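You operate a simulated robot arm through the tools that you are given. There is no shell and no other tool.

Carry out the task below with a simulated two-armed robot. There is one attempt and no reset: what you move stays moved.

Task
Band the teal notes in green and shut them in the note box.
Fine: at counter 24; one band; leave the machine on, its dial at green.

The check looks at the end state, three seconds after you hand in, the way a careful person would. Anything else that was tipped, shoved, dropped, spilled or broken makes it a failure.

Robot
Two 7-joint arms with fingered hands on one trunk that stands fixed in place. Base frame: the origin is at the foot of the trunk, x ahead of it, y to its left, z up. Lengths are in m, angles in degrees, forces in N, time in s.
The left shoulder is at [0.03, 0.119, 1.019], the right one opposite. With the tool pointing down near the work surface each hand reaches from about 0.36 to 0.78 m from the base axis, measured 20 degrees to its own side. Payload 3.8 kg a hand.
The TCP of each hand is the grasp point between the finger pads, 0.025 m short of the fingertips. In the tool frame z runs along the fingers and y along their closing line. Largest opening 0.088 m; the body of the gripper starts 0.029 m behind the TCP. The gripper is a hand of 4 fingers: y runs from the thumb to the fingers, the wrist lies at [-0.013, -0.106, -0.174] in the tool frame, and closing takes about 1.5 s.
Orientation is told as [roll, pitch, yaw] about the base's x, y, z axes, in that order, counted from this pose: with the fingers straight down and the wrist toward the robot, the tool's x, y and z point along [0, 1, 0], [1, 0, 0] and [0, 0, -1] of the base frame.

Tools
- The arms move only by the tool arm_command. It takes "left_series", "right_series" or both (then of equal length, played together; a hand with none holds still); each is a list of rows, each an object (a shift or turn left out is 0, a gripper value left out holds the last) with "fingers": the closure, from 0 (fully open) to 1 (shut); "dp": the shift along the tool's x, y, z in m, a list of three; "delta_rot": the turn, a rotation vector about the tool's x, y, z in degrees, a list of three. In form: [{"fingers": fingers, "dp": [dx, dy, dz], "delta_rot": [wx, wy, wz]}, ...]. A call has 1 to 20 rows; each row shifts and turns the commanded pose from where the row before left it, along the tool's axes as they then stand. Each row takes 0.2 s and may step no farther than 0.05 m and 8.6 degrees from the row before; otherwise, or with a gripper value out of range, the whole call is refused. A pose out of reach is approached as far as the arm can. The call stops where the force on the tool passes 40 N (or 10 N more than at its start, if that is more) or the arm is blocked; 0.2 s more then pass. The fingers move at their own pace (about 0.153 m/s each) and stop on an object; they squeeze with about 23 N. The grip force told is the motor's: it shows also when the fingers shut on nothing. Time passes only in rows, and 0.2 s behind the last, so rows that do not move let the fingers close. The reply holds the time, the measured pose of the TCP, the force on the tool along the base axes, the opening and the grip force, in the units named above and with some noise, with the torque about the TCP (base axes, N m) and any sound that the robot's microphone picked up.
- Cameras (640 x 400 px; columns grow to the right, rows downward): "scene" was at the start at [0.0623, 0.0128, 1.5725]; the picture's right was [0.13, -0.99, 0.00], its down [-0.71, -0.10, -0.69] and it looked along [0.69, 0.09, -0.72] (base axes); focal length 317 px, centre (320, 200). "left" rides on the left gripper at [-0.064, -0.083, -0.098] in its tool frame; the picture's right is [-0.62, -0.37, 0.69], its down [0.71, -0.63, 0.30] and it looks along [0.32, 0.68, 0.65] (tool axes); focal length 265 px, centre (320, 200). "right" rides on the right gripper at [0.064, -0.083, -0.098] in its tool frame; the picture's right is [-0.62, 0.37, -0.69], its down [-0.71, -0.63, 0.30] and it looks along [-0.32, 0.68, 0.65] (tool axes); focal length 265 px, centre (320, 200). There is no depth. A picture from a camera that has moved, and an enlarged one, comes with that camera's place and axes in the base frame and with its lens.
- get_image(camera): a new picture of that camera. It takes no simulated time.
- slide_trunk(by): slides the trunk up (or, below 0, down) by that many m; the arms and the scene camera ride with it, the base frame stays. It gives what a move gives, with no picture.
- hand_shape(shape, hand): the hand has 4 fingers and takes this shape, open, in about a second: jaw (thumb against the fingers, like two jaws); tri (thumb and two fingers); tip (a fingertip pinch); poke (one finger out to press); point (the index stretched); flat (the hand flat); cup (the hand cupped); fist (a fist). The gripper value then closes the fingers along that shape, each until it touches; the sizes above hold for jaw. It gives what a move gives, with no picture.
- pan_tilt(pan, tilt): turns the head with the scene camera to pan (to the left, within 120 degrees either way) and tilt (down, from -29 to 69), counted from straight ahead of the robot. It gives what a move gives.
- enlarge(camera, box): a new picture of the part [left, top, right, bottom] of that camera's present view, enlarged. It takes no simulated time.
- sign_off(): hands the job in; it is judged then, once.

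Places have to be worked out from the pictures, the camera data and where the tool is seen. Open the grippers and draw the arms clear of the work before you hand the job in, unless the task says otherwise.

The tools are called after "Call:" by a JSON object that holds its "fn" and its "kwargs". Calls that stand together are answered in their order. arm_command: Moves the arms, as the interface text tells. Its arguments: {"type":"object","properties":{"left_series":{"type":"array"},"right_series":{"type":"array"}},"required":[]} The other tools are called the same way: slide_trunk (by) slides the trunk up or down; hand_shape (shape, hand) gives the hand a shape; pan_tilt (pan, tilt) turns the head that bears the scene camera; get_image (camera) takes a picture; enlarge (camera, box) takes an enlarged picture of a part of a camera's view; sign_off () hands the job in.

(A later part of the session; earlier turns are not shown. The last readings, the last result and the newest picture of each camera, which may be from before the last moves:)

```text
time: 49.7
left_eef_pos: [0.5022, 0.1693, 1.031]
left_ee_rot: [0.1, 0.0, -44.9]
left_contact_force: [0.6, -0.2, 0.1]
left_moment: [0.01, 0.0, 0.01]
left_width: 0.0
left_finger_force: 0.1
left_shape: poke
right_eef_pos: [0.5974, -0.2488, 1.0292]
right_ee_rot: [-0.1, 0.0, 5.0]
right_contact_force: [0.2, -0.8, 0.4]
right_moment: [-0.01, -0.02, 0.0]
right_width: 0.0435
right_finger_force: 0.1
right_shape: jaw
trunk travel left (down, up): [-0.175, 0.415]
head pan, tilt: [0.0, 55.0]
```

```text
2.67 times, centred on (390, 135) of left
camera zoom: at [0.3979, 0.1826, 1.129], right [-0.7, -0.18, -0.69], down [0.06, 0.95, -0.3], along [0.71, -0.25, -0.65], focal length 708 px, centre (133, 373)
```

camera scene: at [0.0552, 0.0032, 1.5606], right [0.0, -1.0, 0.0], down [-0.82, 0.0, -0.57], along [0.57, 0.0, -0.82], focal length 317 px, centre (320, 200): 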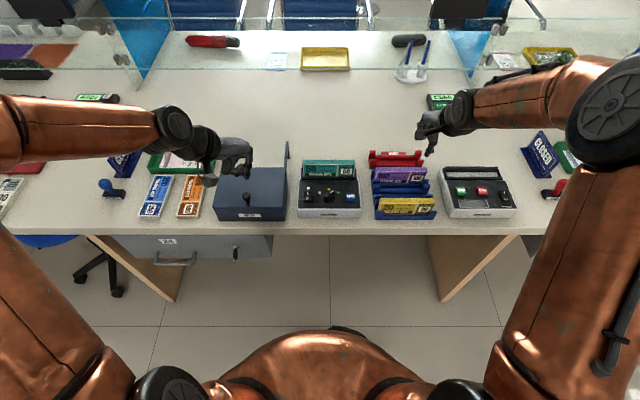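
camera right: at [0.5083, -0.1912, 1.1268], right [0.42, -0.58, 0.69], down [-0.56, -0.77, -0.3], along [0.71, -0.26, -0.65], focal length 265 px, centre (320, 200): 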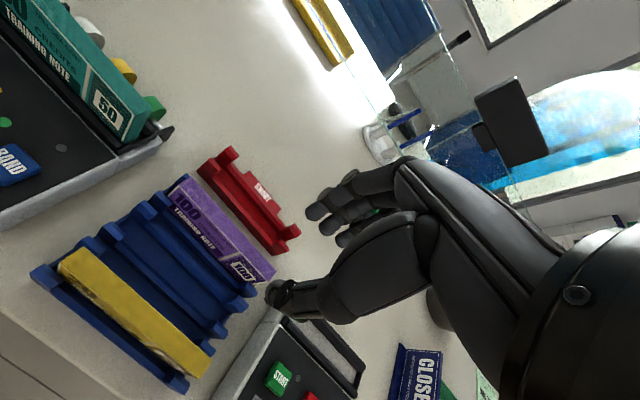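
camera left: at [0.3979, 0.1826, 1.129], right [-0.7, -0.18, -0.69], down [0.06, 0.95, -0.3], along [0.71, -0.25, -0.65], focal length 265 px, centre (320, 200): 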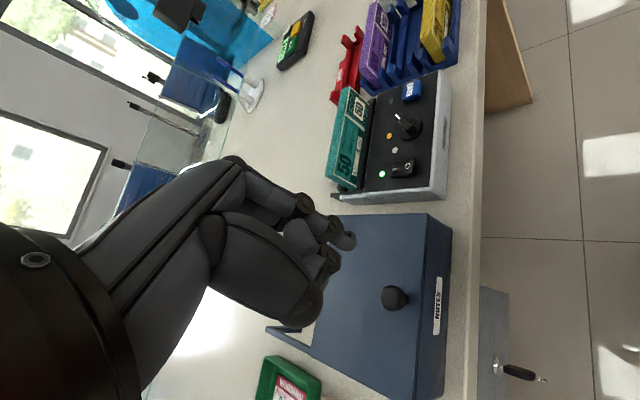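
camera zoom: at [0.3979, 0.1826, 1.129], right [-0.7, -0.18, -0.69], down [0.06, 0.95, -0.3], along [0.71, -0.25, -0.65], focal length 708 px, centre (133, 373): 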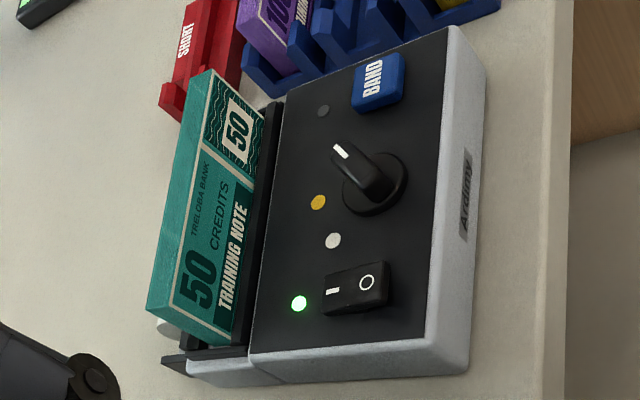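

Everything is ready: power lit, dial at green, bundle seated. I bring the left poke finger across, hovering over the BAND button at about [0.571, -0.085].

Call:
{"fn": "arm_command", "kwargs": {"left_series": [{"dp": [-0.0206, 0.0381, 0.0]}, {"dp": [-0.0206, 0.0381, 0.01]}, {"dp": [-0.0206, 0.0381, 0.02]}, {"dp": [-0.0206, 0.0381, 0.02]}, {"dp": [-0.0206, 0.038, 0.02]}, {"dp": [-0.0207, 0.038, 0.02]}, {"dp": [0, 0, 0.04]}, {}]}}

Call:
{"fn": "get_image", "kwargs": {"camera": "left"}}

Call:
{"fn": "enlarge", "kwargs": {"camera": "scene", "box": [270, 120, 400, 220]}}

Call:
{"fn": "enlarge", "kwargs": {"camera": "right", "box": [0, 0, 200, 200]}}

```text
time: 51.5
left_eef_pos: [0.5769, -0.0797, 0.9008]
left_ee_rot: [0.0, 0.0, -44.9]
left_contact_force: [0.0, 0.4, -0.1]
left_moment: [-0.03, 0.02, 0.0]
left_width: 0.0002
left_finger_force: 0.2
left_shape: poke
right_eef_pos: [0.5962, -0.2487, 1.0291]
right_ee_rot: [0.0, 0.0, 5.0]
right_contact_force: [0.1, 0.6, 0.4]
right_moment: [0.0, -0.02, 0.01]
right_width: 0.0436
right_finger_force: 0.0
right_shape: jaw
trunk travel left (down, up): [-0.175, 0.415]
head pan, tilt: [0.0, 55.0]
```

```text
taken
camera left: at [0.4721, -0.067, 0.9989], right [-0.7, -0.18, -0.69], down [0.06, 0.95, -0.3], along [0.71, -0.25, -0.65], focal length 265 px, centre (320, 200)
```

left: 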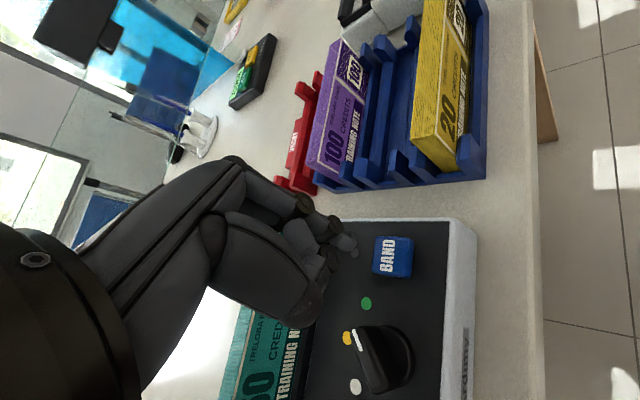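

```text
4.00 times, centred on (335, 170) of scene
camera zoom: at [0.0544, 0.0014, 1.5607], right [0.0, -1.0, 0.0], down [-0.82, 0.0, -0.57], along [0.57, 0.0, -0.82], focal length 1269 px, centre (260, 320)
```

zoom: 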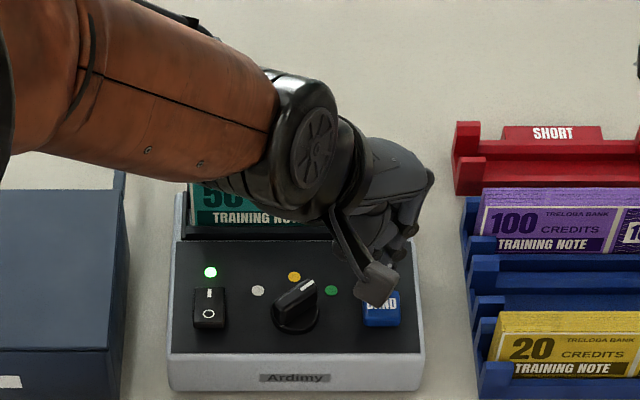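

```text
2.00 times, centred on (100, 100) of right
camera zoom: at [0.5079, -0.1924, 1.1268], right [0.42, -0.59, 0.69], down [-0.56, -0.77, -0.3], along [0.71, -0.26, -0.65], focal length 531 px, centre (760, 400)
```

zoom: 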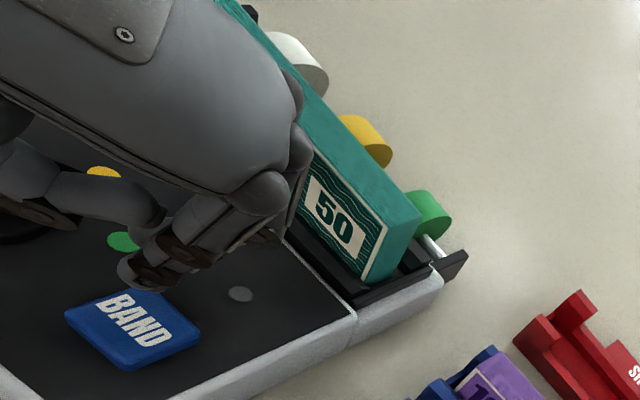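

The right camera confirms the tip would land about 6 mm beyond the button centre. I shift back 4 mm and lower to just above the button.

Call:
{"fn": "arm_command", "kwargs": {"left_series": [{"dp": [-0.0032, -0.0025, 0.01]}, {"dp": [0, 0, 0.01]}, {"dp": [0, 0, 0.006]}, {}]}}

Call:
{"fn": "enlarge", "kwargs": {"camera": "right", "box": [0, 50, 150, 200]}}

Call:
{"fn": "enlarge", "kwargs": {"camera": "left", "box": [290, 180, 450, 300]}}

```text
time: 52.5
left_eef_pos: [0.5708, -0.0808, 0.8751]
left_ee_rot: [0.0, 0.0, -44.9]
left_contact_force: [0.4, -0.2, 0.3]
left_moment: [0.02, -0.03, -0.02]
left_width: 0.0
left_finger_force: 0.1
left_shape: poke
right_eef_pos: [0.5978, -0.2475, 1.0284]
right_ee_rot: [0.0, 0.0, 5.0]
right_contact_force: [-0.1, 0.2, 0.8]
right_moment: [0.02, 0.0, -0.02]
right_width: 0.0438
right_finger_force: 0.0
right_shape: jaw
trunk travel left (down, up): [-0.175, 0.415]
head pan, tilt: [0.0, 55.0]
```

```text
2.67 times, centred on (75, 125) of right
camera zoom: at [0.5083, -0.192, 1.1267], right [0.42, -0.59, 0.69], down [-0.56, -0.77, -0.3], along [0.71, -0.26, -0.65], focal length 708 px, centre (973, 400)
```

zoom: 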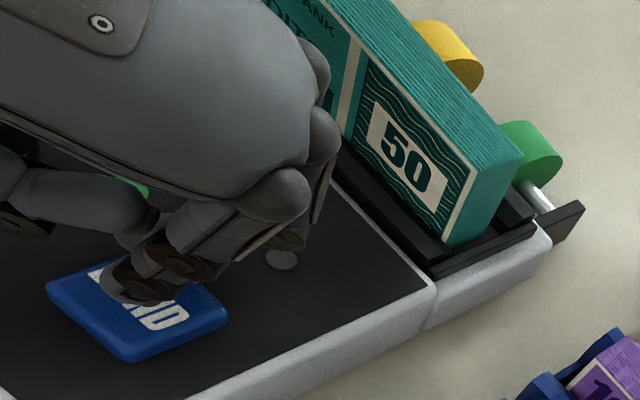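

```text
3.33 times, centred on (370, 240) of left
camera zoom: at [0.467, -0.0669, 0.9733], right [-0.7, -0.18, -0.69], down [0.06, 0.95, -0.3], along [0.71, -0.25, -0.65], focal length 885 px, centre (153, 67)
```

zoom: 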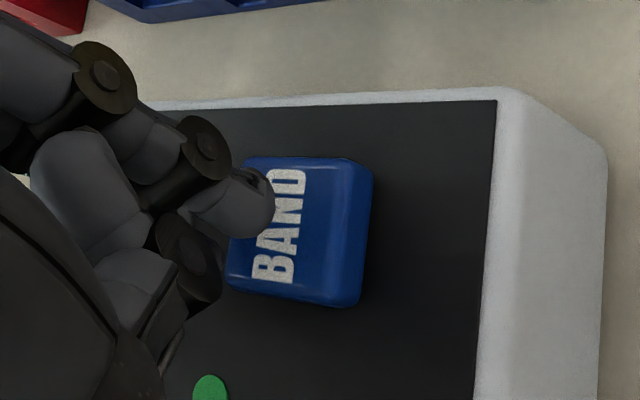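

The tip is centred over the button. I press down in 2 mm steps.

Call:
{"fn": "arm_command", "kwargs": {"left_series": [{"dp": [0, 0, 0.002]}, {"dp": [0, 0, 0.002]}, {"dp": [0, 0, 0.002]}, {"dp": [0, 0, 0.002]}, {"dp": [0, 0, 0.002]}]}}

Call:
{"fn": "enlarge", "kwargs": {"camera": "right", "box": [0, 50, 150, 200]}}

```text
time: 53.7
left_eef_pos: [0.5701, -0.0805, 0.8661]
left_ee_rot: [0.0, -0.1, -45.0]
left_contact_force: [-0.6, -0.2, 0.8]
left_moment: [-0.01, 0.01, 0.02]
left_width: 0.0
left_finger_force: 0.2
left_shape: poke
right_eef_pos: [0.5966, -0.2489, 1.0288]
right_ee_rot: [0.0, 0.0, 5.0]
right_contact_force: [-0.2, 0.4, 0.0]
right_moment: [0.0, 0.02, -0.03]
right_width: 0.0438
right_finger_force: 0.1
right_shape: jaw
trunk travel left (down, up): [-0.175, 0.415]
head pan, tilt: [0.0, 55.0]
heard: click
```

```text
2.67 times, centred on (75, 125) of right
camera zoom: at [0.5081, -0.192, 1.1268], right [0.42, -0.59, 0.69], down [-0.56, -0.77, -0.3], along [0.71, -0.26, -0.65], focal length 708 px, centre (973, 400)
```

zoom: 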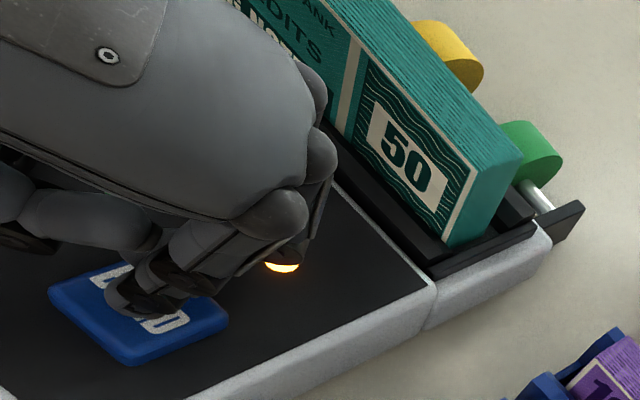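

A click was heard and the amber lamp lit, so the banding cycle has started. I lift the finger and wait for it to finish.

Call:
{"fn": "arm_command", "kwargs": {"left_series": [{"dp": [0, 0, -0.015]}, {"dp": [0, 0, -0.03]}, {"dp": [0, 0, -0.03]}, {}, {}, {}, {}]}}

Call:
{"fn": "get_image", "kwargs": {"camera": "right"}}

```text
time: 55.3
left_eef_pos: [0.5691, -0.0792, 0.9407]
left_ee_rot: [0.0, 0.0, -45.0]
left_contact_force: [0.0, -0.3, -0.4]
left_moment: [-0.01, -0.01, 0.0]
left_width: 0.0
left_finger_force: 0.1
left_shape: poke
right_eef_pos: [0.5971, -0.2489, 1.0295]
right_ee_rot: [0.0, 0.0, 5.0]
right_contact_force: [-0.4, 0.8, 0.4]
right_moment: [0.02, -0.02, 0.01]
right_width: 0.0437
right_finger_force: 0.2
right_shape: jaw
trunk travel left (down, up): [-0.175, 0.415]
head pan, tilt: [0.0, 55.0]
```

```text
taken
camera right: at [0.5082, -0.192, 1.1267], right [0.42, -0.59, 0.69], down [-0.56, -0.77, -0.3], along [0.71, -0.26, -0.65], focal length 265 px, centre (320, 200)
```

right: 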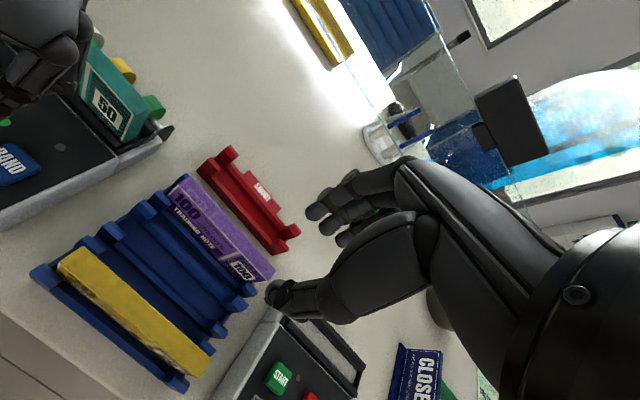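

The amber lamp is out again. I withdraw the left hand to the left to see whether the band is on.

Call:
{"fn": "arm_command", "kwargs": {"left_series": [{"dp": [0.0206, -0.0381, -0.02]}, {"dp": [0.0206, -0.0381, -0.02]}, {"dp": [0.0206, -0.0381, -0.02]}, {"dp": [0.0206, -0.0381, -0.01]}, {"dp": [0.0206, -0.038, 0]}, {"dp": [0.0207, -0.038, 0]}, {}]}}

Call:
{"fn": "enlarge", "kwargs": {"camera": "scene", "box": [285, 145, 375, 225]}}

Call:
{"fn": "enlarge", "kwargs": {"camera": "left", "box": [310, 60, 470, 210]}}

```text
time: 56.9
left_eef_pos: [0.4964, 0.1684, 1.0081]
left_ee_rot: [0.0, 0.0, -45.0]
left_contact_force: [0.1, 0.3, -0.7]
left_moment: [-0.03, -0.02, -0.04]
left_width: 0.0002
left_finger_force: 0.1
left_shape: poke
right_eef_pos: [0.597, -0.2503, 1.0278]
right_ee_rot: [0.1, 0.0, 5.0]
right_contact_force: [0.1, -0.1, -0.3]
right_moment: [-0.01, -0.01, -0.01]
right_width: 0.0434
right_finger_force: 0.1
right_shape: jaw
trunk travel left (down, up): [-0.175, 0.415]
head pan, tilt: [0.0, 55.0]
```

```text
5.00 times, centred on (330, 185) of scene
camera zoom: at [0.0552, 0.0011, 1.5606], right [0.0, -1.0, 0.0], down [-0.82, 0.0, -0.57], along [0.57, 0.0, -0.82], focal length 1587 px, centre (270, 275)
```

zoom: 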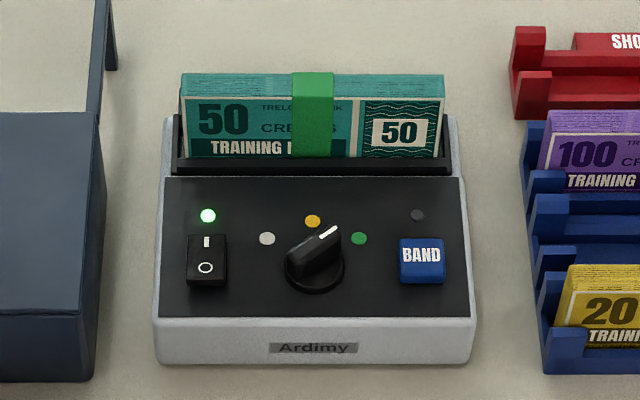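

```text
2.67 times, centred on (390, 135) of left
camera zoom: at [0.3932, 0.1819, 1.1067], right [-0.7, -0.18, -0.69], down [0.06, 0.95, -0.3], along [0.71, -0.25, -0.65], focal length 708 px, centre (133, 373)
```

zoom: 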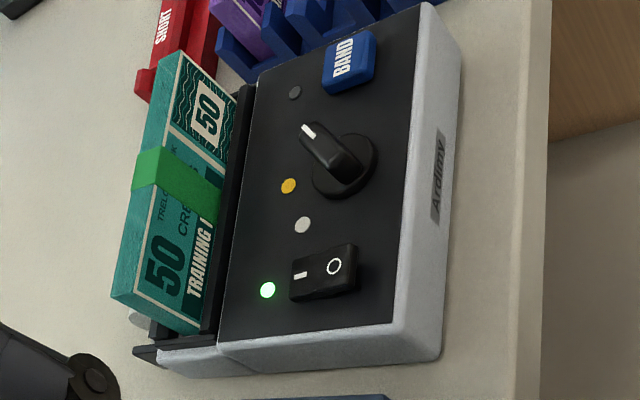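

The teal bundle now wears one green band. Next the note box: I look closely at its lid, knob and rails from the left camera.

Call:
{"fn": "enlarge", "kwargs": {"camera": "left", "box": [230, 190, 480, 400]}}

Call:
{"fn": "enlarge", "kwargs": {"camera": "scene", "box": [200, 130, 310, 225]}}

```text
1.90 times, centred on (355, 295) of left
camera zoom: at [0.3932, 0.1819, 1.1067], right [-0.7, -0.18, -0.69], down [0.06, 0.95, -0.3], along [0.71, -0.25, -0.65], focal length 506 px, centre (253, 19)
```

zoom: 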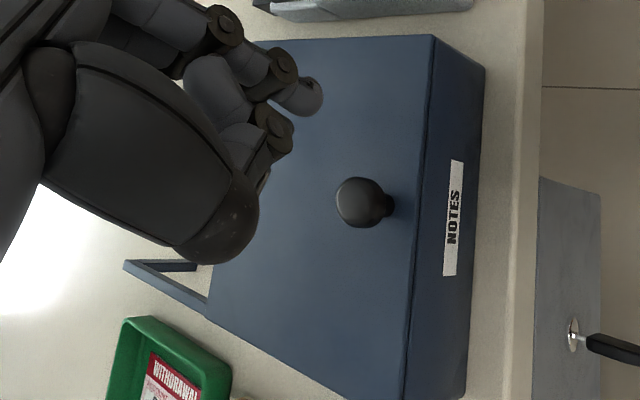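

```text
4.21 times, centred on (255, 178) of scene
camera zoom: at [0.0552, 0.0011, 1.5606], right [0.0, -1.0, 0.0], down [-0.82, 0.0, -0.57], along [0.57, 0.0, -0.82], focal length 1336 px, centre (594, 295)
```

zoom: 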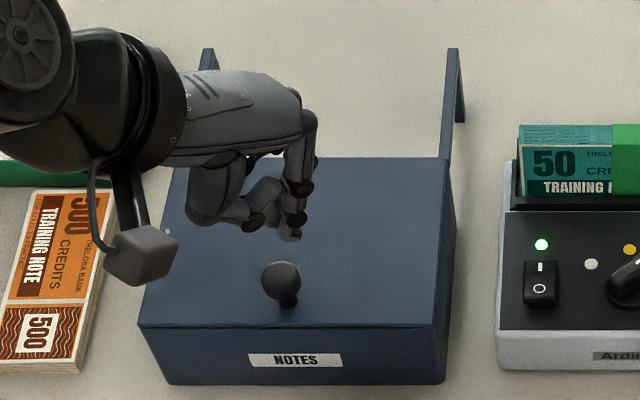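

The lid measures about x 0.523-0.665, y 0.103-0.289, top z 0.857, with rails running back to x 0.77, so it should slide backwards; the knob head is near [0.543, 0.196, 0.88]. I set the left hand to jaw, turn its wrist back toward me, and hover over the knob.

Call:
{"fn": "hand_shape", "kwargs": {"shape": "jaw", "hand": "left"}}

Call:
{"fn": "arm_command", "kwargs": {"left_series": [{"delta_rot": [0, 0, -7.5], "fingers": 0.4}, {"delta_rot": [0, 0, -7.5]}, {"delta_rot": [0, 0, -7.5]}, {"delta_rot": [0, 0, -7.5]}, {"delta_rot": [0, 0, -7.5]}, {"delta_rot": [0, 0, -7.5]}, {"dp": [0.014, 0.023, 0.02]}, {"dp": [0.014, 0.023, 0.02]}, {}]}}

Call:
{"fn": "get_image", "kwargs": {"camera": "left"}}

Call:
{"fn": "get_image", "kwargs": {"camera": "scene"}}

Call:
{"fn": "get_image", "kwargs": {"camera": "right"}}

```text
time: 57.8
left_eef_pos: [0.4969, 0.17, 1.0084]
left_ee_rot: [0.0, 0.1, -45.0]
left_contact_force: [0.0, 0.5, 0.3]
left_moment: [0.0, 0.03, 0.0]
left_width: 0.088
left_finger_force: 0.0
left_shape: jaw
right_eef_pos: [0.5975, -0.2489, 1.0298]
right_ee_rot: [0.0, 0.0, 5.0]
right_contact_force: [-0.4, 0.8, -0.6]
right_moment: [0.0, 0.03, 0.02]
right_width: 0.0436
right_finger_force: 0.0
right_shape: jaw
trunk travel left (down, up): [-0.175, 0.415]
head pan, tilt: [0.0, 55.0]
```

```text
time: 59.8
left_eef_pos: [0.5413, 0.1981, 0.9701]
left_ee_rot: [0.0, -0.1, 0.1]
left_contact_force: [-0.2, 0.3, -0.7]
left_moment: [0.06, -0.02, 0.01]
left_width: 0.0533
left_finger_force: 0.0
left_shape: jaw
right_eef_pos: [0.5961, -0.2484, 1.0283]
right_ee_rot: [0.0, 0.1, 4.9]
right_contact_force: [0.1, -0.5, 0.0]
right_moment: [-0.02, -0.06, 0.03]
right_width: 0.0437
right_finger_force: 0.1
right_shape: jaw
trunk travel left (down, up): [-0.175, 0.415]
head pan, tilt: [0.0, 55.0]
```

```text
taken
camera left: at [0.4588, 0.1336, 1.0674], right [-0.37, -0.62, -0.69], down [-0.63, 0.71, -0.3], along [0.68, 0.33, -0.65], focal length 265 px, centre (320, 200)
```

left: 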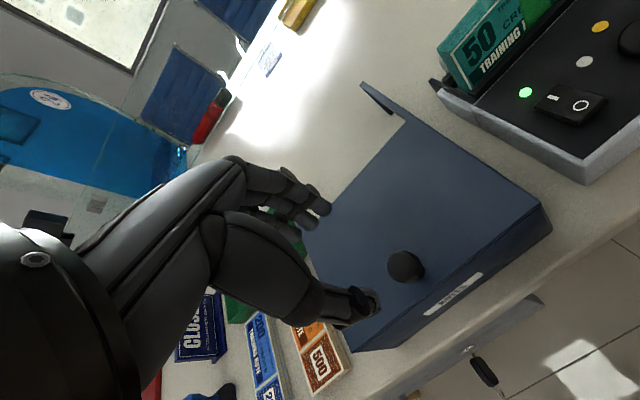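

```text
taken
camera scene: at [0.0544, 0.0018, 1.5607], right [0.0, -1.0, 0.0], down [-0.82, 0.0, -0.57], along [0.57, 0.0, -0.82], focal length 317 px, centre (320, 200)
```

scene: 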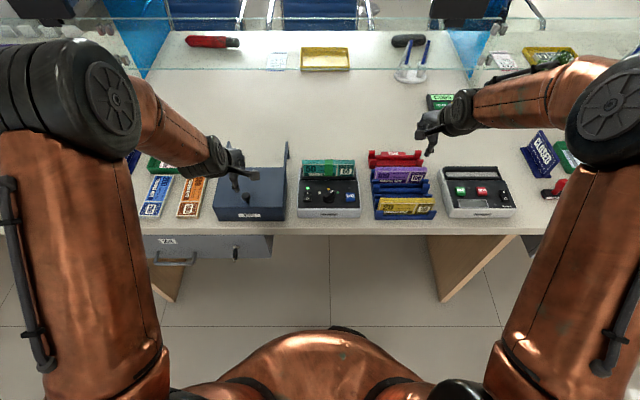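

```text
taken
camera right: at [0.5079, -0.1921, 1.1269], right [0.42, -0.59, 0.69], down [-0.56, -0.77, -0.3], along [0.71, -0.26, -0.65], focal length 265 px, centre (320, 200)
```

right: 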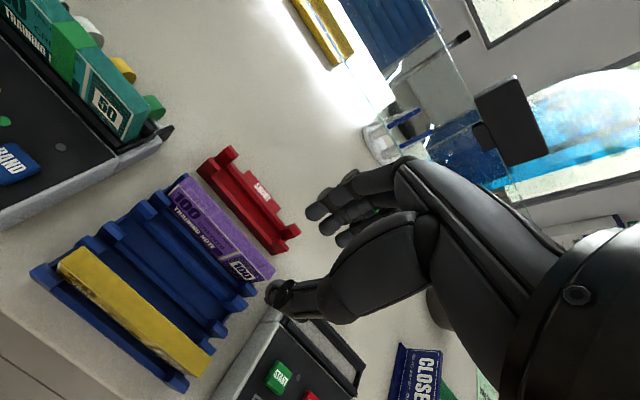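

The knob sits right under the TCP (about [0.541, 0.195]). I lower the open jaw around it in two stages.

Call:
{"fn": "arm_command", "kwargs": {"left_series": [{"dp": [-0.002, 0, 0.03]}, {"dp": [0, 0, 0.03]}, {}]}}

Call:
{"fn": "enlarge", "kwargs": {"camera": "left", "box": [260, 160, 480, 360]}}

Call:
{"fn": "enlarge", "kwargs": {"camera": "scene", "box": [200, 130, 310, 225]}}

```text
time: 60.6
left_eef_pos: [0.5408, 0.1963, 0.9096]
left_ee_rot: [-0.1, 0.0, 0.1]
left_contact_force: [1.0, -0.4, -0.2]
left_moment: [0.0, -0.02, -0.01]
left_width: 0.0532
left_finger_force: 0.1
left_shape: jaw
right_eef_pos: [0.5971, -0.2504, 1.0285]
right_ee_rot: [0.0, 0.0, 5.0]
right_contact_force: [0.6, -1.0, 0.6]
right_moment: [-0.04, 0.02, 0.02]
right_width: 0.0436
right_finger_force: 0.0
right_shape: jaw
trunk travel left (down, up): [-0.175, 0.415]
head pan, tilt: [0.0, 55.0]
```

```text
2.00 times, centred on (370, 260) of left
camera zoom: at [0.4583, 0.1318, 1.0084], right [-0.37, -0.62, -0.69], down [-0.63, 0.71, -0.3], along [0.68, 0.32, -0.65], focal length 531 px, centre (220, 80)
```

zoom: 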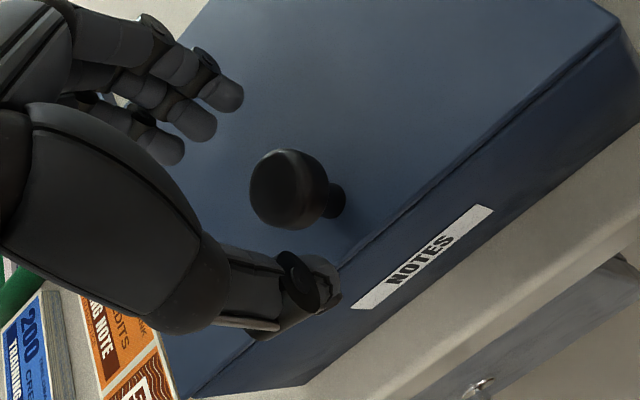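

```text
4.21 times, centred on (255, 178) of scene
camera zoom: at [0.0545, 0.0018, 1.5607], right [0.0, -1.0, 0.0], down [-0.82, 0.0, -0.57], along [0.57, 0.0, -0.82], focal length 1336 px, centre (594, 295)
```

zoom: 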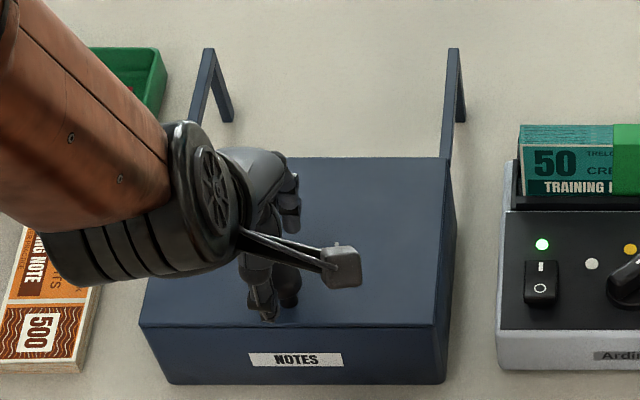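

The knob is between thumb and fingers. I lower 19 mm more, keeping the fingertips off the lid, and close on the knob.

Call:
{"fn": "arm_command", "kwargs": {"left_series": [{"dp": [0, 0, 0.01]}, {"dp": [0, 0, 0.009]}, {}]}}

Call:
{"fn": "enlarge", "kwargs": {"camera": "left", "box": [260, 160, 480, 360]}}

```text
time: 61.4
left_eef_pos: [0.5406, 0.1955, 0.8912]
left_ee_rot: [0.0, 0.1, 0.0]
left_contact_force: [-0.3, 0.0, -0.3]
left_moment: [-0.02, 0.0, -0.01]
left_width: 0.0532
left_finger_force: 0.3
left_shape: jaw
right_eef_pos: [0.5961, -0.2489, 1.028]
right_ee_rot: [0.0, -0.1, 5.0]
right_contact_force: [-0.3, -0.4, 0.5]
right_moment: [0.03, 0.04, -0.02]
right_width: 0.0436
right_finger_force: 0.0
right_shape: jaw
trunk travel left (down, up): [-0.175, 0.415]
head pan, tilt: [0.0, 55.0]
```

```text
2.00 times, centred on (370, 260) of left
camera zoom: at [0.4585, 0.1308, 0.9898], right [-0.37, -0.62, -0.69], down [-0.63, 0.71, -0.3], along [0.68, 0.33, -0.65], focal length 531 px, centre (220, 80)
```

zoom: 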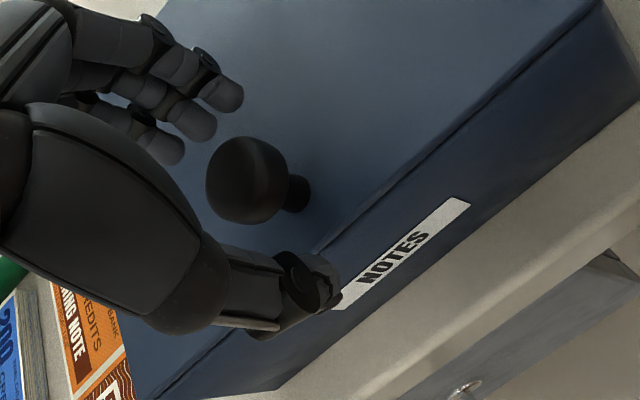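

The knob head is centred between the pads. I close the jaw on it.

Call:
{"fn": "arm_command", "kwargs": {"left_series": [{"fingers": 0.6}, {"fingers": 0.8}, {"fingers": 1.0}, {}, {}, {}]}}

Call:
{"fn": "enlarge", "kwargs": {"camera": "left", "box": [260, 160, 480, 360]}}

```text
time: 62.8
left_eef_pos: [0.5406, 0.1951, 0.8893]
left_ee_rot: [0.1, 0.2, 0.0]
left_contact_force: [-0.2, -0.8, -11.4]
left_moment: [0.0, 0.01, 0.02]
left_width: 0.0145
left_finger_force: 23.0
left_shape: jaw
right_eef_pos: [0.5974, -0.2475, 1.0271]
right_ee_rot: [0.0, 0.1, 4.9]
right_contact_force: [0.2, 0.2, -0.6]
right_moment: [-0.05, 0.01, 0.01]
right_width: 0.0437
right_finger_force: 0.2
right_shape: jaw
trunk travel left (down, up): [-0.175, 0.415]
head pan, tilt: [0.0, 55.0]
```

```text
2.00 times, centred on (370, 260) of left
camera zoom: at [0.4588, 0.1309, 0.9889], right [-0.37, -0.62, -0.69], down [-0.63, 0.71, -0.3], along [0.68, 0.32, -0.66], focal length 531 px, centre (220, 80)
```

zoom: 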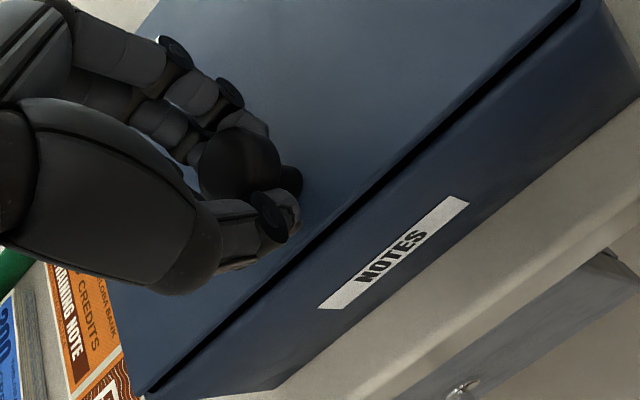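

Closing under the round head raised the lid's front edge slightly (dark gap, 11 N down on the tool), so the lid is either hinged or loose. I look at it from the scene camera before moving.

Call:
{"fn": "enlarge", "kwargs": {"camera": "scene", "box": [200, 130, 310, 225]}}

Call:
{"fn": "get_image", "kwargs": {"camera": "left"}}

```text
4.21 times, centred on (255, 178) of scene
camera zoom: at [0.056, 0.0022, 1.5605], right [0.0, -1.0, 0.0], down [-0.82, 0.0, -0.57], along [0.57, 0.0, -0.82], focal length 1336 px, centre (594, 295)
```

zoom: 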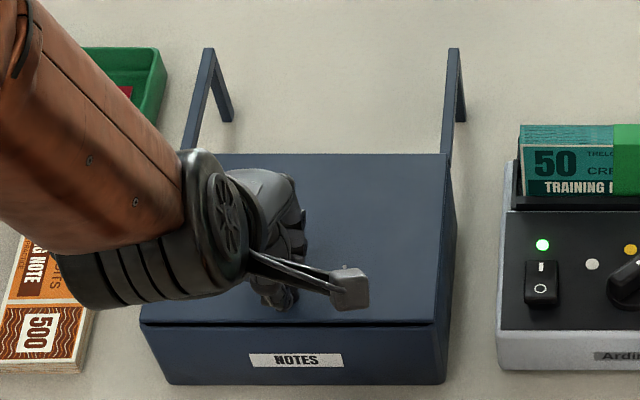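

```text
taken
camera left: at [0.4588, 0.1309, 0.9889], right [-0.37, -0.62, -0.69], down [-0.63, 0.71, -0.3], along [0.68, 0.32, -0.66], focal length 265 px, centre (320, 200)
```

left: 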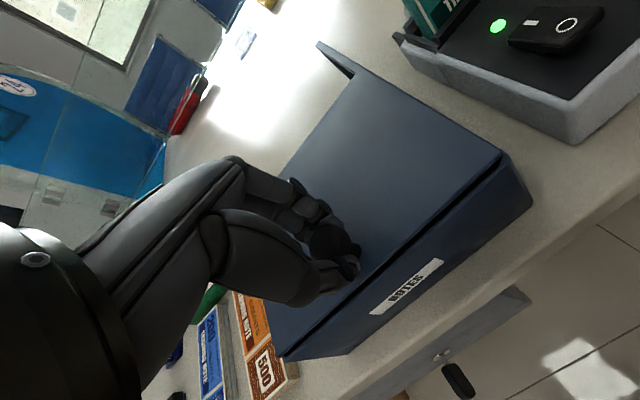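

Both the front and back edges of the lid shifted the same way by 3 mm, which fits a sliding lid rather than a hinge. I relieve the upward pull a little and slide gently backwards (+x) in small steps, watching force.

Call:
{"fn": "arm_command", "kwargs": {"left_series": [{"dp": [0, 0.003, 0.001]}, {"dp": [0, 0.005, 0]}, {"dp": [0, 0.005, 0]}, {}]}}

Call:
{"fn": "enlarge", "kwargs": {"camera": "scene", "box": [200, 130, 310, 225]}}

Call:
{"fn": "get_image", "kwargs": {"camera": "left"}}

```text
time: 63.8
left_eef_pos: [0.5552, 0.194, 0.8904]
left_ee_rot: [0.1, 0.0, 0.1]
left_contact_force: [-0.3, 1.3, -7.9]
left_moment: [-0.01, 0.01, 0.01]
left_width: 0.0144
left_finger_force: 22.5
left_shape: jaw
right_eef_pos: [0.5972, -0.2486, 1.0279]
right_ee_rot: [0.0, 0.1, 5.0]
right_contact_force: [0.0, -0.7, 1.2]
right_moment: [0.0, 0.02, 0.04]
right_width: 0.0436
right_finger_force: 0.0
right_shape: jaw
trunk travel left (down, up): [-0.175, 0.415]
head pan, tilt: [0.0, 55.0]
```

```text
4.21 times, centred on (255, 178) of scene
camera zoom: at [0.0557, 0.0024, 1.5606], right [0.0, -1.0, 0.0], down [-0.82, 0.0, -0.57], along [0.57, 0.0, -0.82], focal length 1336 px, centre (594, 295)
```

zoom: 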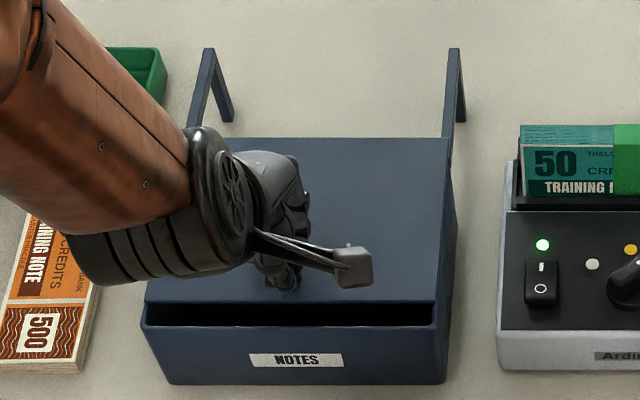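

```text
taken
camera left: at [0.4733, 0.1306, 0.9884], right [-0.37, -0.62, -0.69], down [-0.63, 0.71, -0.3], along [0.68, 0.33, -0.65], focal length 265 px, centre (320, 200)
```

left: 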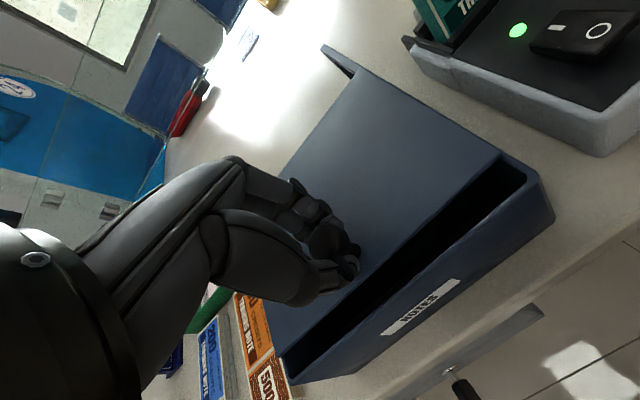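

The lid slides freely on its rails and the box opens. I keep sliding it back toward the end of the rails.

Call:
{"fn": "arm_command", "kwargs": {"left_series": [{"dp": [0, 0.012, 0]}, {"dp": [0, 0.012, 0]}, {"dp": [0, 0.012, 0]}, {"dp": [0, 0.012, 0]}, {"dp": [0, 0.01, 0]}, {"dp": [0, 0.01, 0]}, {}]}}

Call:
{"fn": "enlarge", "kwargs": {"camera": "scene", "box": [200, 130, 310, 225]}}

```text
time: 65.4
left_eef_pos: [0.624, 0.1952, 0.8895]
left_ee_rot: [0.0, 0.1, 0.2]
left_contact_force: [-0.9, 1.9, -9.3]
left_moment: [0.03, 0.03, 0.03]
left_width: 0.0145
left_finger_force: 22.8
left_shape: jaw
right_eef_pos: [0.5957, -0.2479, 1.0286]
right_ee_rot: [0.0, 0.0, 5.0]
right_contact_force: [0.8, -0.6, -0.3]
right_moment: [0.02, -0.02, -0.03]
right_width: 0.0436
right_finger_force: 0.1
right_shape: jaw
trunk travel left (down, up): [-0.175, 0.415]
head pan, tilt: [0.0, 55.0]
```

```text
4.21 times, centred on (255, 178) of scene
camera zoom: at [0.056, 0.0026, 1.5606], right [0.0, -1.0, 0.0], down [-0.82, 0.0, -0.57], along [0.57, 0.0, -0.82], focal length 1336 px, centre (594, 295)
```

zoom: 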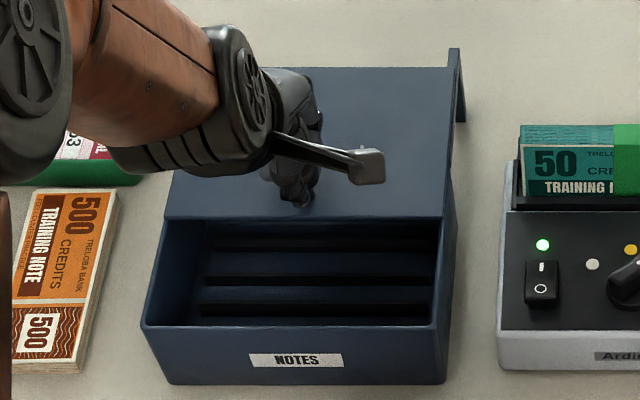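

The box is open by about 8 cm, with ribs on its floor. I slide a little further, watching for the end stop.

Call:
{"fn": "arm_command", "kwargs": {"left_series": [{"dp": [0, 0.006, 0]}, {"dp": [0, 0.006, 0]}, {"dp": [0, 0.005, 0]}, {}]}}

Call:
{"fn": "enlarge", "kwargs": {"camera": "scene", "box": [200, 130, 310, 225]}}

Call:
{"fn": "get_image", "kwargs": {"camera": "left"}}

```text
time: 66.4
left_eef_pos: [0.6404, 0.1955, 0.8902]
left_ee_rot: [0.0, 0.0, 0.0]
left_contact_force: [-0.1, 2.8, -8.9]
left_moment: [0.03, 0.02, 0.02]
left_width: 0.0146
left_finger_force: 23.4
left_shape: jaw
right_eef_pos: [0.5966, -0.2486, 1.0285]
right_ee_rot: [0.0, 0.1, 5.0]
right_contact_force: [0.1, -0.4, -0.5]
right_moment: [0.03, 0.0, -0.04]
right_width: 0.0434
right_finger_force: 0.1
right_shape: jaw
trunk travel left (down, up): [-0.175, 0.415]
head pan, tilt: [0.0, 55.0]
```

```text
4.21 times, centred on (255, 178) of scene
camera zoom: at [0.056, 0.0026, 1.5606], right [0.0, -1.0, 0.0], down [-0.82, 0.0, -0.57], along [0.57, 0.0, -0.82], focal length 1336 px, centre (594, 295)
```

zoom: 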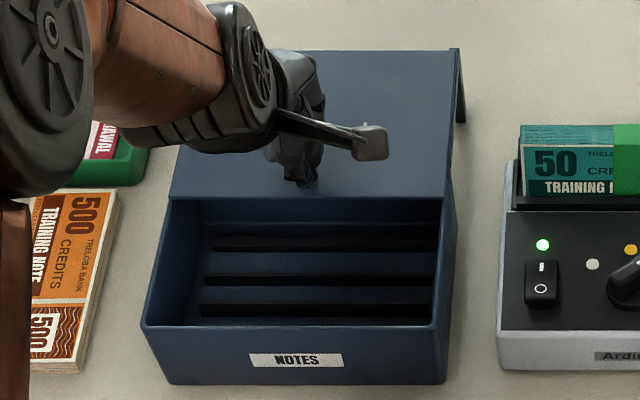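

```text
taken
camera left: at [0.5585, 0.1303, 0.9882], right [-0.37, -0.62, -0.69], down [-0.63, 0.71, -0.3], along [0.68, 0.32, -0.66], focal length 265 px, centre (320, 200)
```

left: 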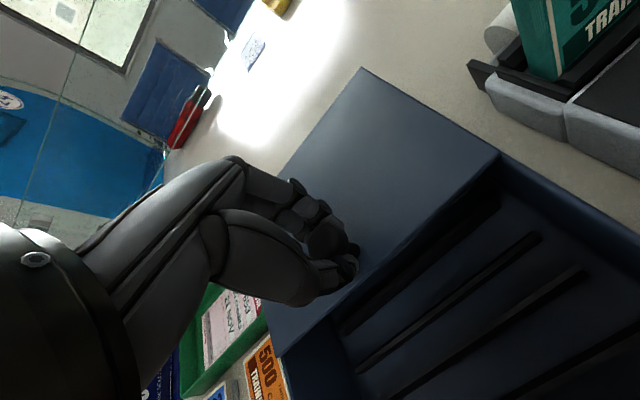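

The lid is at the rail ends and the box is open by 10 cm. I release the knob gently and rise straight up.

Call:
{"fn": "arm_command", "kwargs": {"left_series": [{"dp": [0, 0, 0.001], "fingers": 0.8}, {"fingers": 0.6}, {"fingers": 0.4}, {}, {}]}}

Call:
{"fn": "arm_command", "kwargs": {"left_series": [{"dp": [0, 0, -0.015]}, {"dp": [0, 0, -0.03]}, {"dp": [0, 0, -0.04]}, {"dp": [0, 0, -0.04]}, {}]}}

Call:
{"fn": "get_image", "kwargs": {"camera": "left"}}

Call:
{"fn": "enlarge", "kwargs": {"camera": "scene", "box": [200, 120, 310, 225]}}

```text
time: 67.6
left_eef_pos: [0.6399, 0.1948, 0.8898]
left_ee_rot: [0.0, 0.0, 0.0]
left_contact_force: [0.5, -0.3, 0.9]
left_moment: [0.01, 0.0, 0.01]
left_width: 0.0523
left_finger_force: 0.0
left_shape: jaw
right_eef_pos: [0.5974, -0.2486, 1.0282]
right_ee_rot: [0.0, 0.0, 4.9]
right_contact_force: [0.0, 0.2, -0.8]
right_moment: [-0.02, 0.0, 0.01]
right_width: 0.0435
right_finger_force: 0.0
right_shape: jaw
trunk travel left (down, up): [-0.175, 0.415]
head pan, tilt: [0.0, 55.0]
```

```text
time: 68.8
left_eef_pos: [0.6396, 0.1934, 1.0127]
left_ee_rot: [-0.1, -0.1, 0.1]
left_contact_force: [0.2, 0.3, -0.1]
left_moment: [-0.02, -0.02, 0.0]
left_width: 0.0527
left_finger_force: 0.1
left_shape: jaw
right_eef_pos: [0.597, -0.2484, 1.0277]
right_ee_rot: [0.0, 0.0, 4.9]
right_contact_force: [0.2, -0.2, 0.1]
right_moment: [-0.01, 0.01, -0.03]
right_width: 0.0437
right_finger_force: 0.1
right_shape: jaw
trunk travel left (down, up): [-0.175, 0.415]
head pan, tilt: [0.0, 55.0]
```

```text
taken
camera left: at [0.5573, 0.1295, 1.1124], right [-0.37, -0.62, -0.69], down [-0.63, 0.71, -0.3], along [0.68, 0.33, -0.65], focal length 265 px, centre (320, 200)
```

left: 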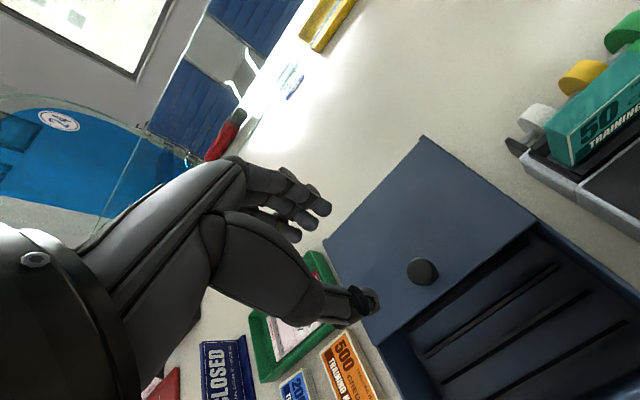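

```text
3.81 times, centred on (255, 172) of scene
camera zoom: at [0.0554, 0.0021, 1.5606], right [0.0, -1.0, 0.0], down [-0.82, 0.0, -0.57], along [0.57, 0.0, -0.82], focal length 1209 px, centre (568, 305)
```

zoom: 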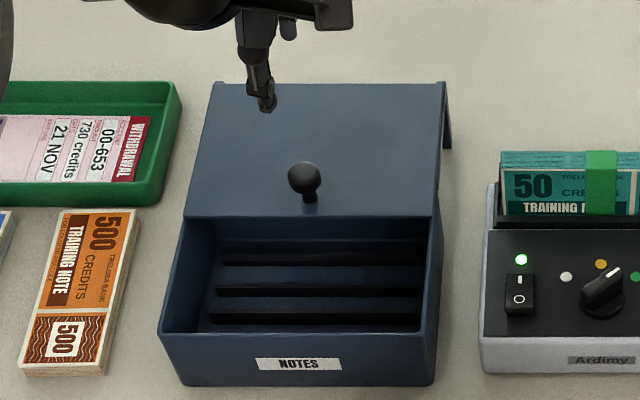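

The lid stays parked on its rails and the box interior shows three dark bars across the floor. I move the left hand back a little to look down into the box and judge its depth and the bars.

Call:
{"fn": "arm_command", "kwargs": {"left_series": [{"dp": [0, -0.04, 0]}, {"dp": [0, -0.04, 0]}, {"dp": [0, -0.04, 0]}, {"dp": [0, -0.02, 0.01]}, {}]}}

Call:
{"fn": "get_image", "kwargs": {"camera": "left"}}

Call:
{"fn": "enlarge", "kwargs": {"camera": "left", "box": [330, 150, 540, 360]}}

```text
time: 70.0
left_eef_pos: [0.5011, 0.1959, 1.004]
left_ee_rot: [0.0, 0.0, 0.1]
left_contact_force: [-0.5, -0.2, -0.1]
left_moment: [0.02, -0.01, 0.0]
left_width: 0.0524
left_finger_force: 0.1
left_shape: jaw
right_eef_pos: [0.5969, -0.2488, 1.0296]
right_ee_rot: [0.0, 0.1, 5.0]
right_contact_force: [0.9, -0.2, -0.5]
right_moment: [-0.01, -0.02, 0.0]
right_width: 0.0436
right_finger_force: 0.0
right_shape: jaw
trunk travel left (down, up): [-0.175, 0.415]
head pan, tilt: [0.0, 55.0]
```

```text
taken
camera left: at [0.417, 0.1301, 1.1026], right [-0.37, -0.62, -0.69], down [-0.63, 0.71, -0.3], along [0.68, 0.33, -0.65], focal length 265 px, centre (320, 200)
```

left: 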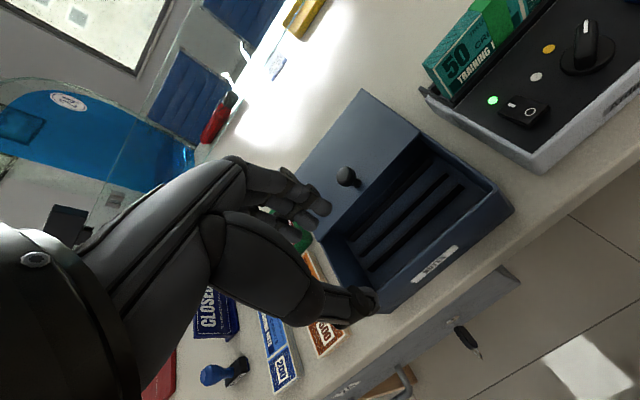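

```text
1.90 times, centred on (435, 255) of left
camera zoom: at [0.417, 0.1301, 1.1026], right [-0.37, -0.62, -0.69], down [-0.63, 0.71, -0.3], along [0.68, 0.33, -0.65], focal length 506 px, centre (101, 95)
```

zoom: 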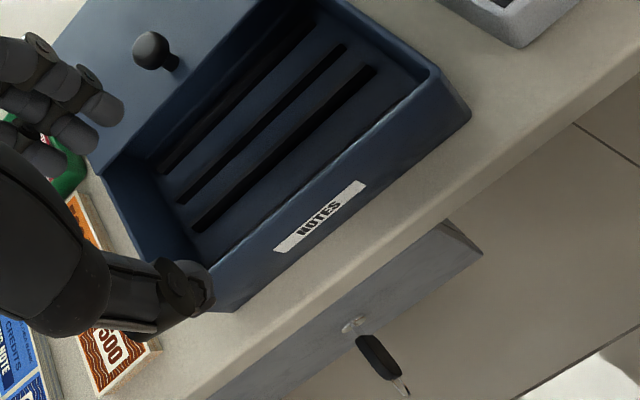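

The box is about 7 cm deep with low dark ribs; the bundle will fit inside. The left arm can reach both bander and box comfortably, so I bring the left jaw above the banded bundle at about [0.659, -0.024].

Call:
{"fn": "arm_command", "kwargs": {"left_series": [{"dp": [-0.0315, 0.0226, 0], "fingers": 0.5}, {"dp": [-0.0315, 0.0226, 0]}, {"dp": [-0.0315, 0.0226, 0]}, {"dp": [-0.0315, 0.0226, 0]}, {"dp": [-0.0315, 0.0226, 0]}, {"dp": [-0.0315, 0.0226, 0.01]}, {"dp": [-0.0315, 0.0226, 0.014]}, {}]}}

Call:
{"fn": "get_image", "kwargs": {"camera": "left"}}

Call:
{"fn": "get_image", "kwargs": {"camera": "right"}}

Call:
{"fn": "enlarge", "kwargs": {"camera": "scene", "box": [260, 110, 390, 220]}}

```text
time: 71.8
left_eef_pos: [0.6608, -0.0271, 0.9786]
left_ee_rot: [-0.1, 0.0, 0.1]
left_contact_force: [0.0, -0.5, 0.1]
left_moment: [0.02, 0.0, -0.03]
left_width: 0.0446
left_finger_force: 0.1
left_shape: jaw
right_eef_pos: [0.5969, -0.2485, 1.0295]
right_ee_rot: [0.0, 0.1, 5.1]
right_contact_force: [0.4, -0.7, -0.1]
right_moment: [-0.01, 0.01, 0.01]
right_width: 0.0433
right_finger_force: 0.1
right_shape: jaw
trunk travel left (down, up): [-0.175, 0.415]
head pan, tilt: [0.0, 55.0]
```

```text
taken
camera left: at [0.5772, -0.0921, 1.0768], right [-0.37, -0.62, -0.69], down [-0.63, 0.71, -0.3], along [0.68, 0.33, -0.65], focal length 265 px, centre (320, 200)
```

left: 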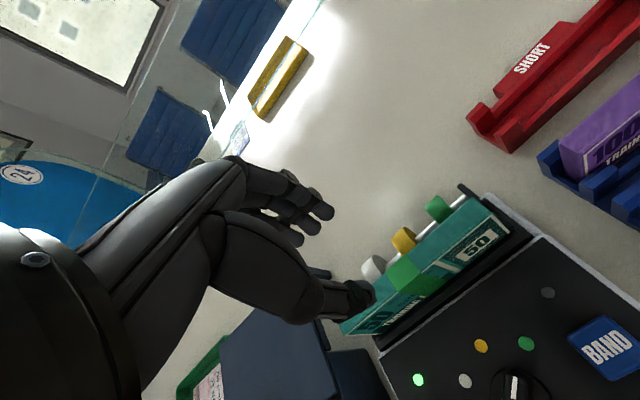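

```text
taken
camera right: at [0.5078, -0.1915, 1.127], right [0.42, -0.58, 0.69], down [-0.56, -0.77, -0.3], along [0.71, -0.26, -0.65], focal length 265 px, centre (320, 200)
```

right: 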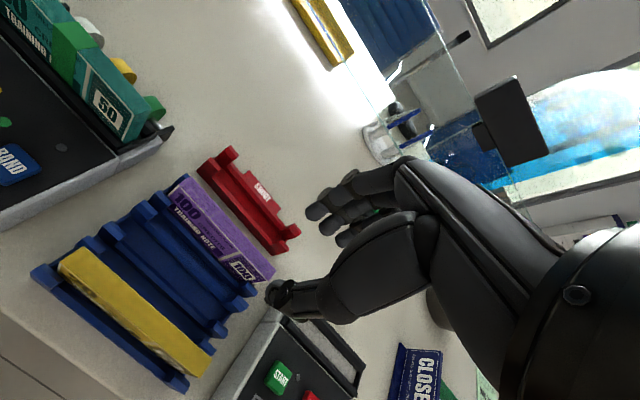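

```text
3.64 times, centred on (325, 165) of scene
camera zoom: at [0.0542, 0.0024, 1.5607], right [0.0, -1.0, 0.0], down [-0.82, 0.0, -0.57], along [0.57, 0.0, -0.82], focal length 1154 px, centre (302, 327)
```

zoom: 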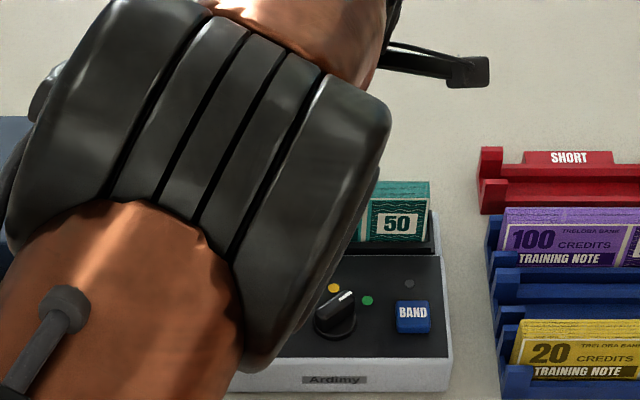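

The left elbow blocks the scene view but the left camera sees the bundle well. I enlarge that view to align.

Call:
{"fn": "enlarge", "kwargs": {"camera": "left", "box": [290, 150, 560, 400]}}

Call:
{"fn": "enlarge", "kwargs": {"camera": "right", "box": [0, 0, 200, 180]}}

```text
1.60 times, centred on (425, 275) of left
camera zoom: at [0.5772, -0.0921, 1.0768], right [-0.37, -0.62, -0.69], down [-0.63, 0.71, -0.3], along [0.68, 0.33, -0.65], focal length 425 px, centre (152, 80)
```

zoom: 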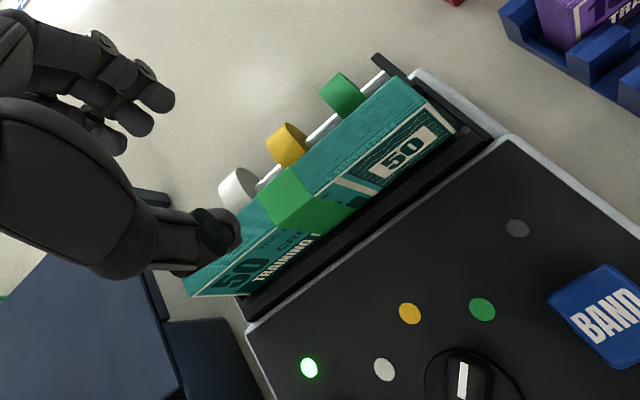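

```text
2.22 times, centred on (100, 90) of right
camera zoom: at [0.5078, -0.1915, 1.127], right [0.42, -0.58, 0.69], down [-0.56, -0.77, -0.3], along [0.71, -0.26, -0.65], focal length 590 px, centre (809, 444)
```

zoom: 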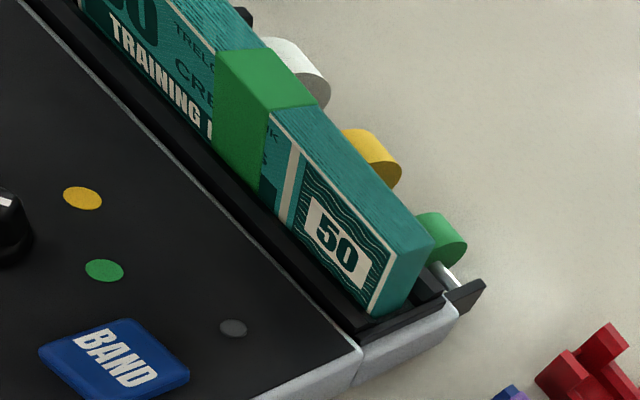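

The bundle's centre is at about [0.6575, -0.025]. I correct 3 mm, and lower the jaw around it.

Call:
{"fn": "arm_command", "kwargs": {"left_series": [{"dp": [0.002, -0.003, 0.03]}, {"dp": [0, 0, 0.03]}, {"dp": [0, 0, 0.02]}, {}]}}

Call:
{"fn": "enlarge", "kwargs": {"camera": "left", "box": [250, 150, 520, 400]}}

Call:
{"fn": "enlarge", "kwargs": {"camera": "right", "box": [0, 0, 200, 180]}}

```text
time: 72.8
left_eef_pos: [0.6551, -0.0262, 0.9007]
left_ee_rot: [0.1, -0.1, 0.0]
left_contact_force: [-0.9, -0.1, -0.4]
left_moment: [-0.01, 0.0, -0.03]
left_width: 0.0441
left_finger_force: 0.0
left_shape: jaw
right_eef_pos: [0.5961, -0.249, 1.0289]
right_ee_rot: [0.0, 0.0, 5.1]
right_contact_force: [-0.7, 0.6, 0.7]
right_moment: [0.03, 0.02, 0.01]
right_width: 0.0435
right_finger_force: 0.0
right_shape: jaw
trunk travel left (down, up): [-0.175, 0.415]
head pan, tilt: [0.0, 55.0]
```

```text
1.60 times, centred on (385, 275) of left
camera zoom: at [0.5728, -0.0896, 0.9989], right [-0.37, -0.62, -0.69], down [-0.63, 0.71, -0.3], along [0.68, 0.32, -0.65], focal length 425 px, centre (216, 80)
```

zoom: 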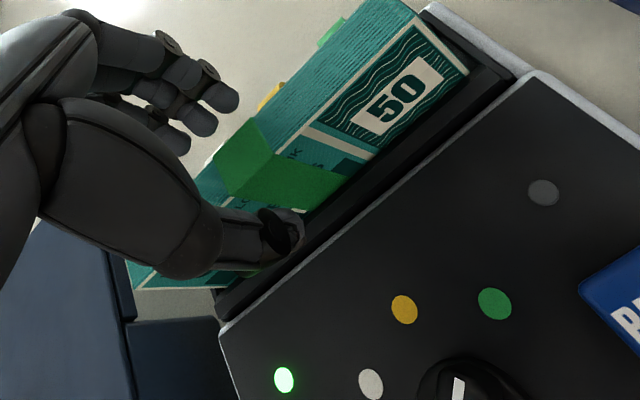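

```text
2.22 times, centred on (100, 90) of right
camera zoom: at [0.5081, -0.192, 1.1268], right [0.42, -0.59, 0.69], down [-0.56, -0.77, -0.3], along [0.71, -0.26, -0.65], focal length 590 px, centre (809, 444)
```

zoom: 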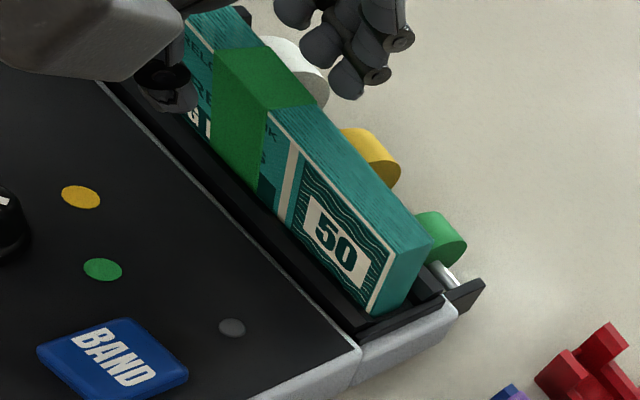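

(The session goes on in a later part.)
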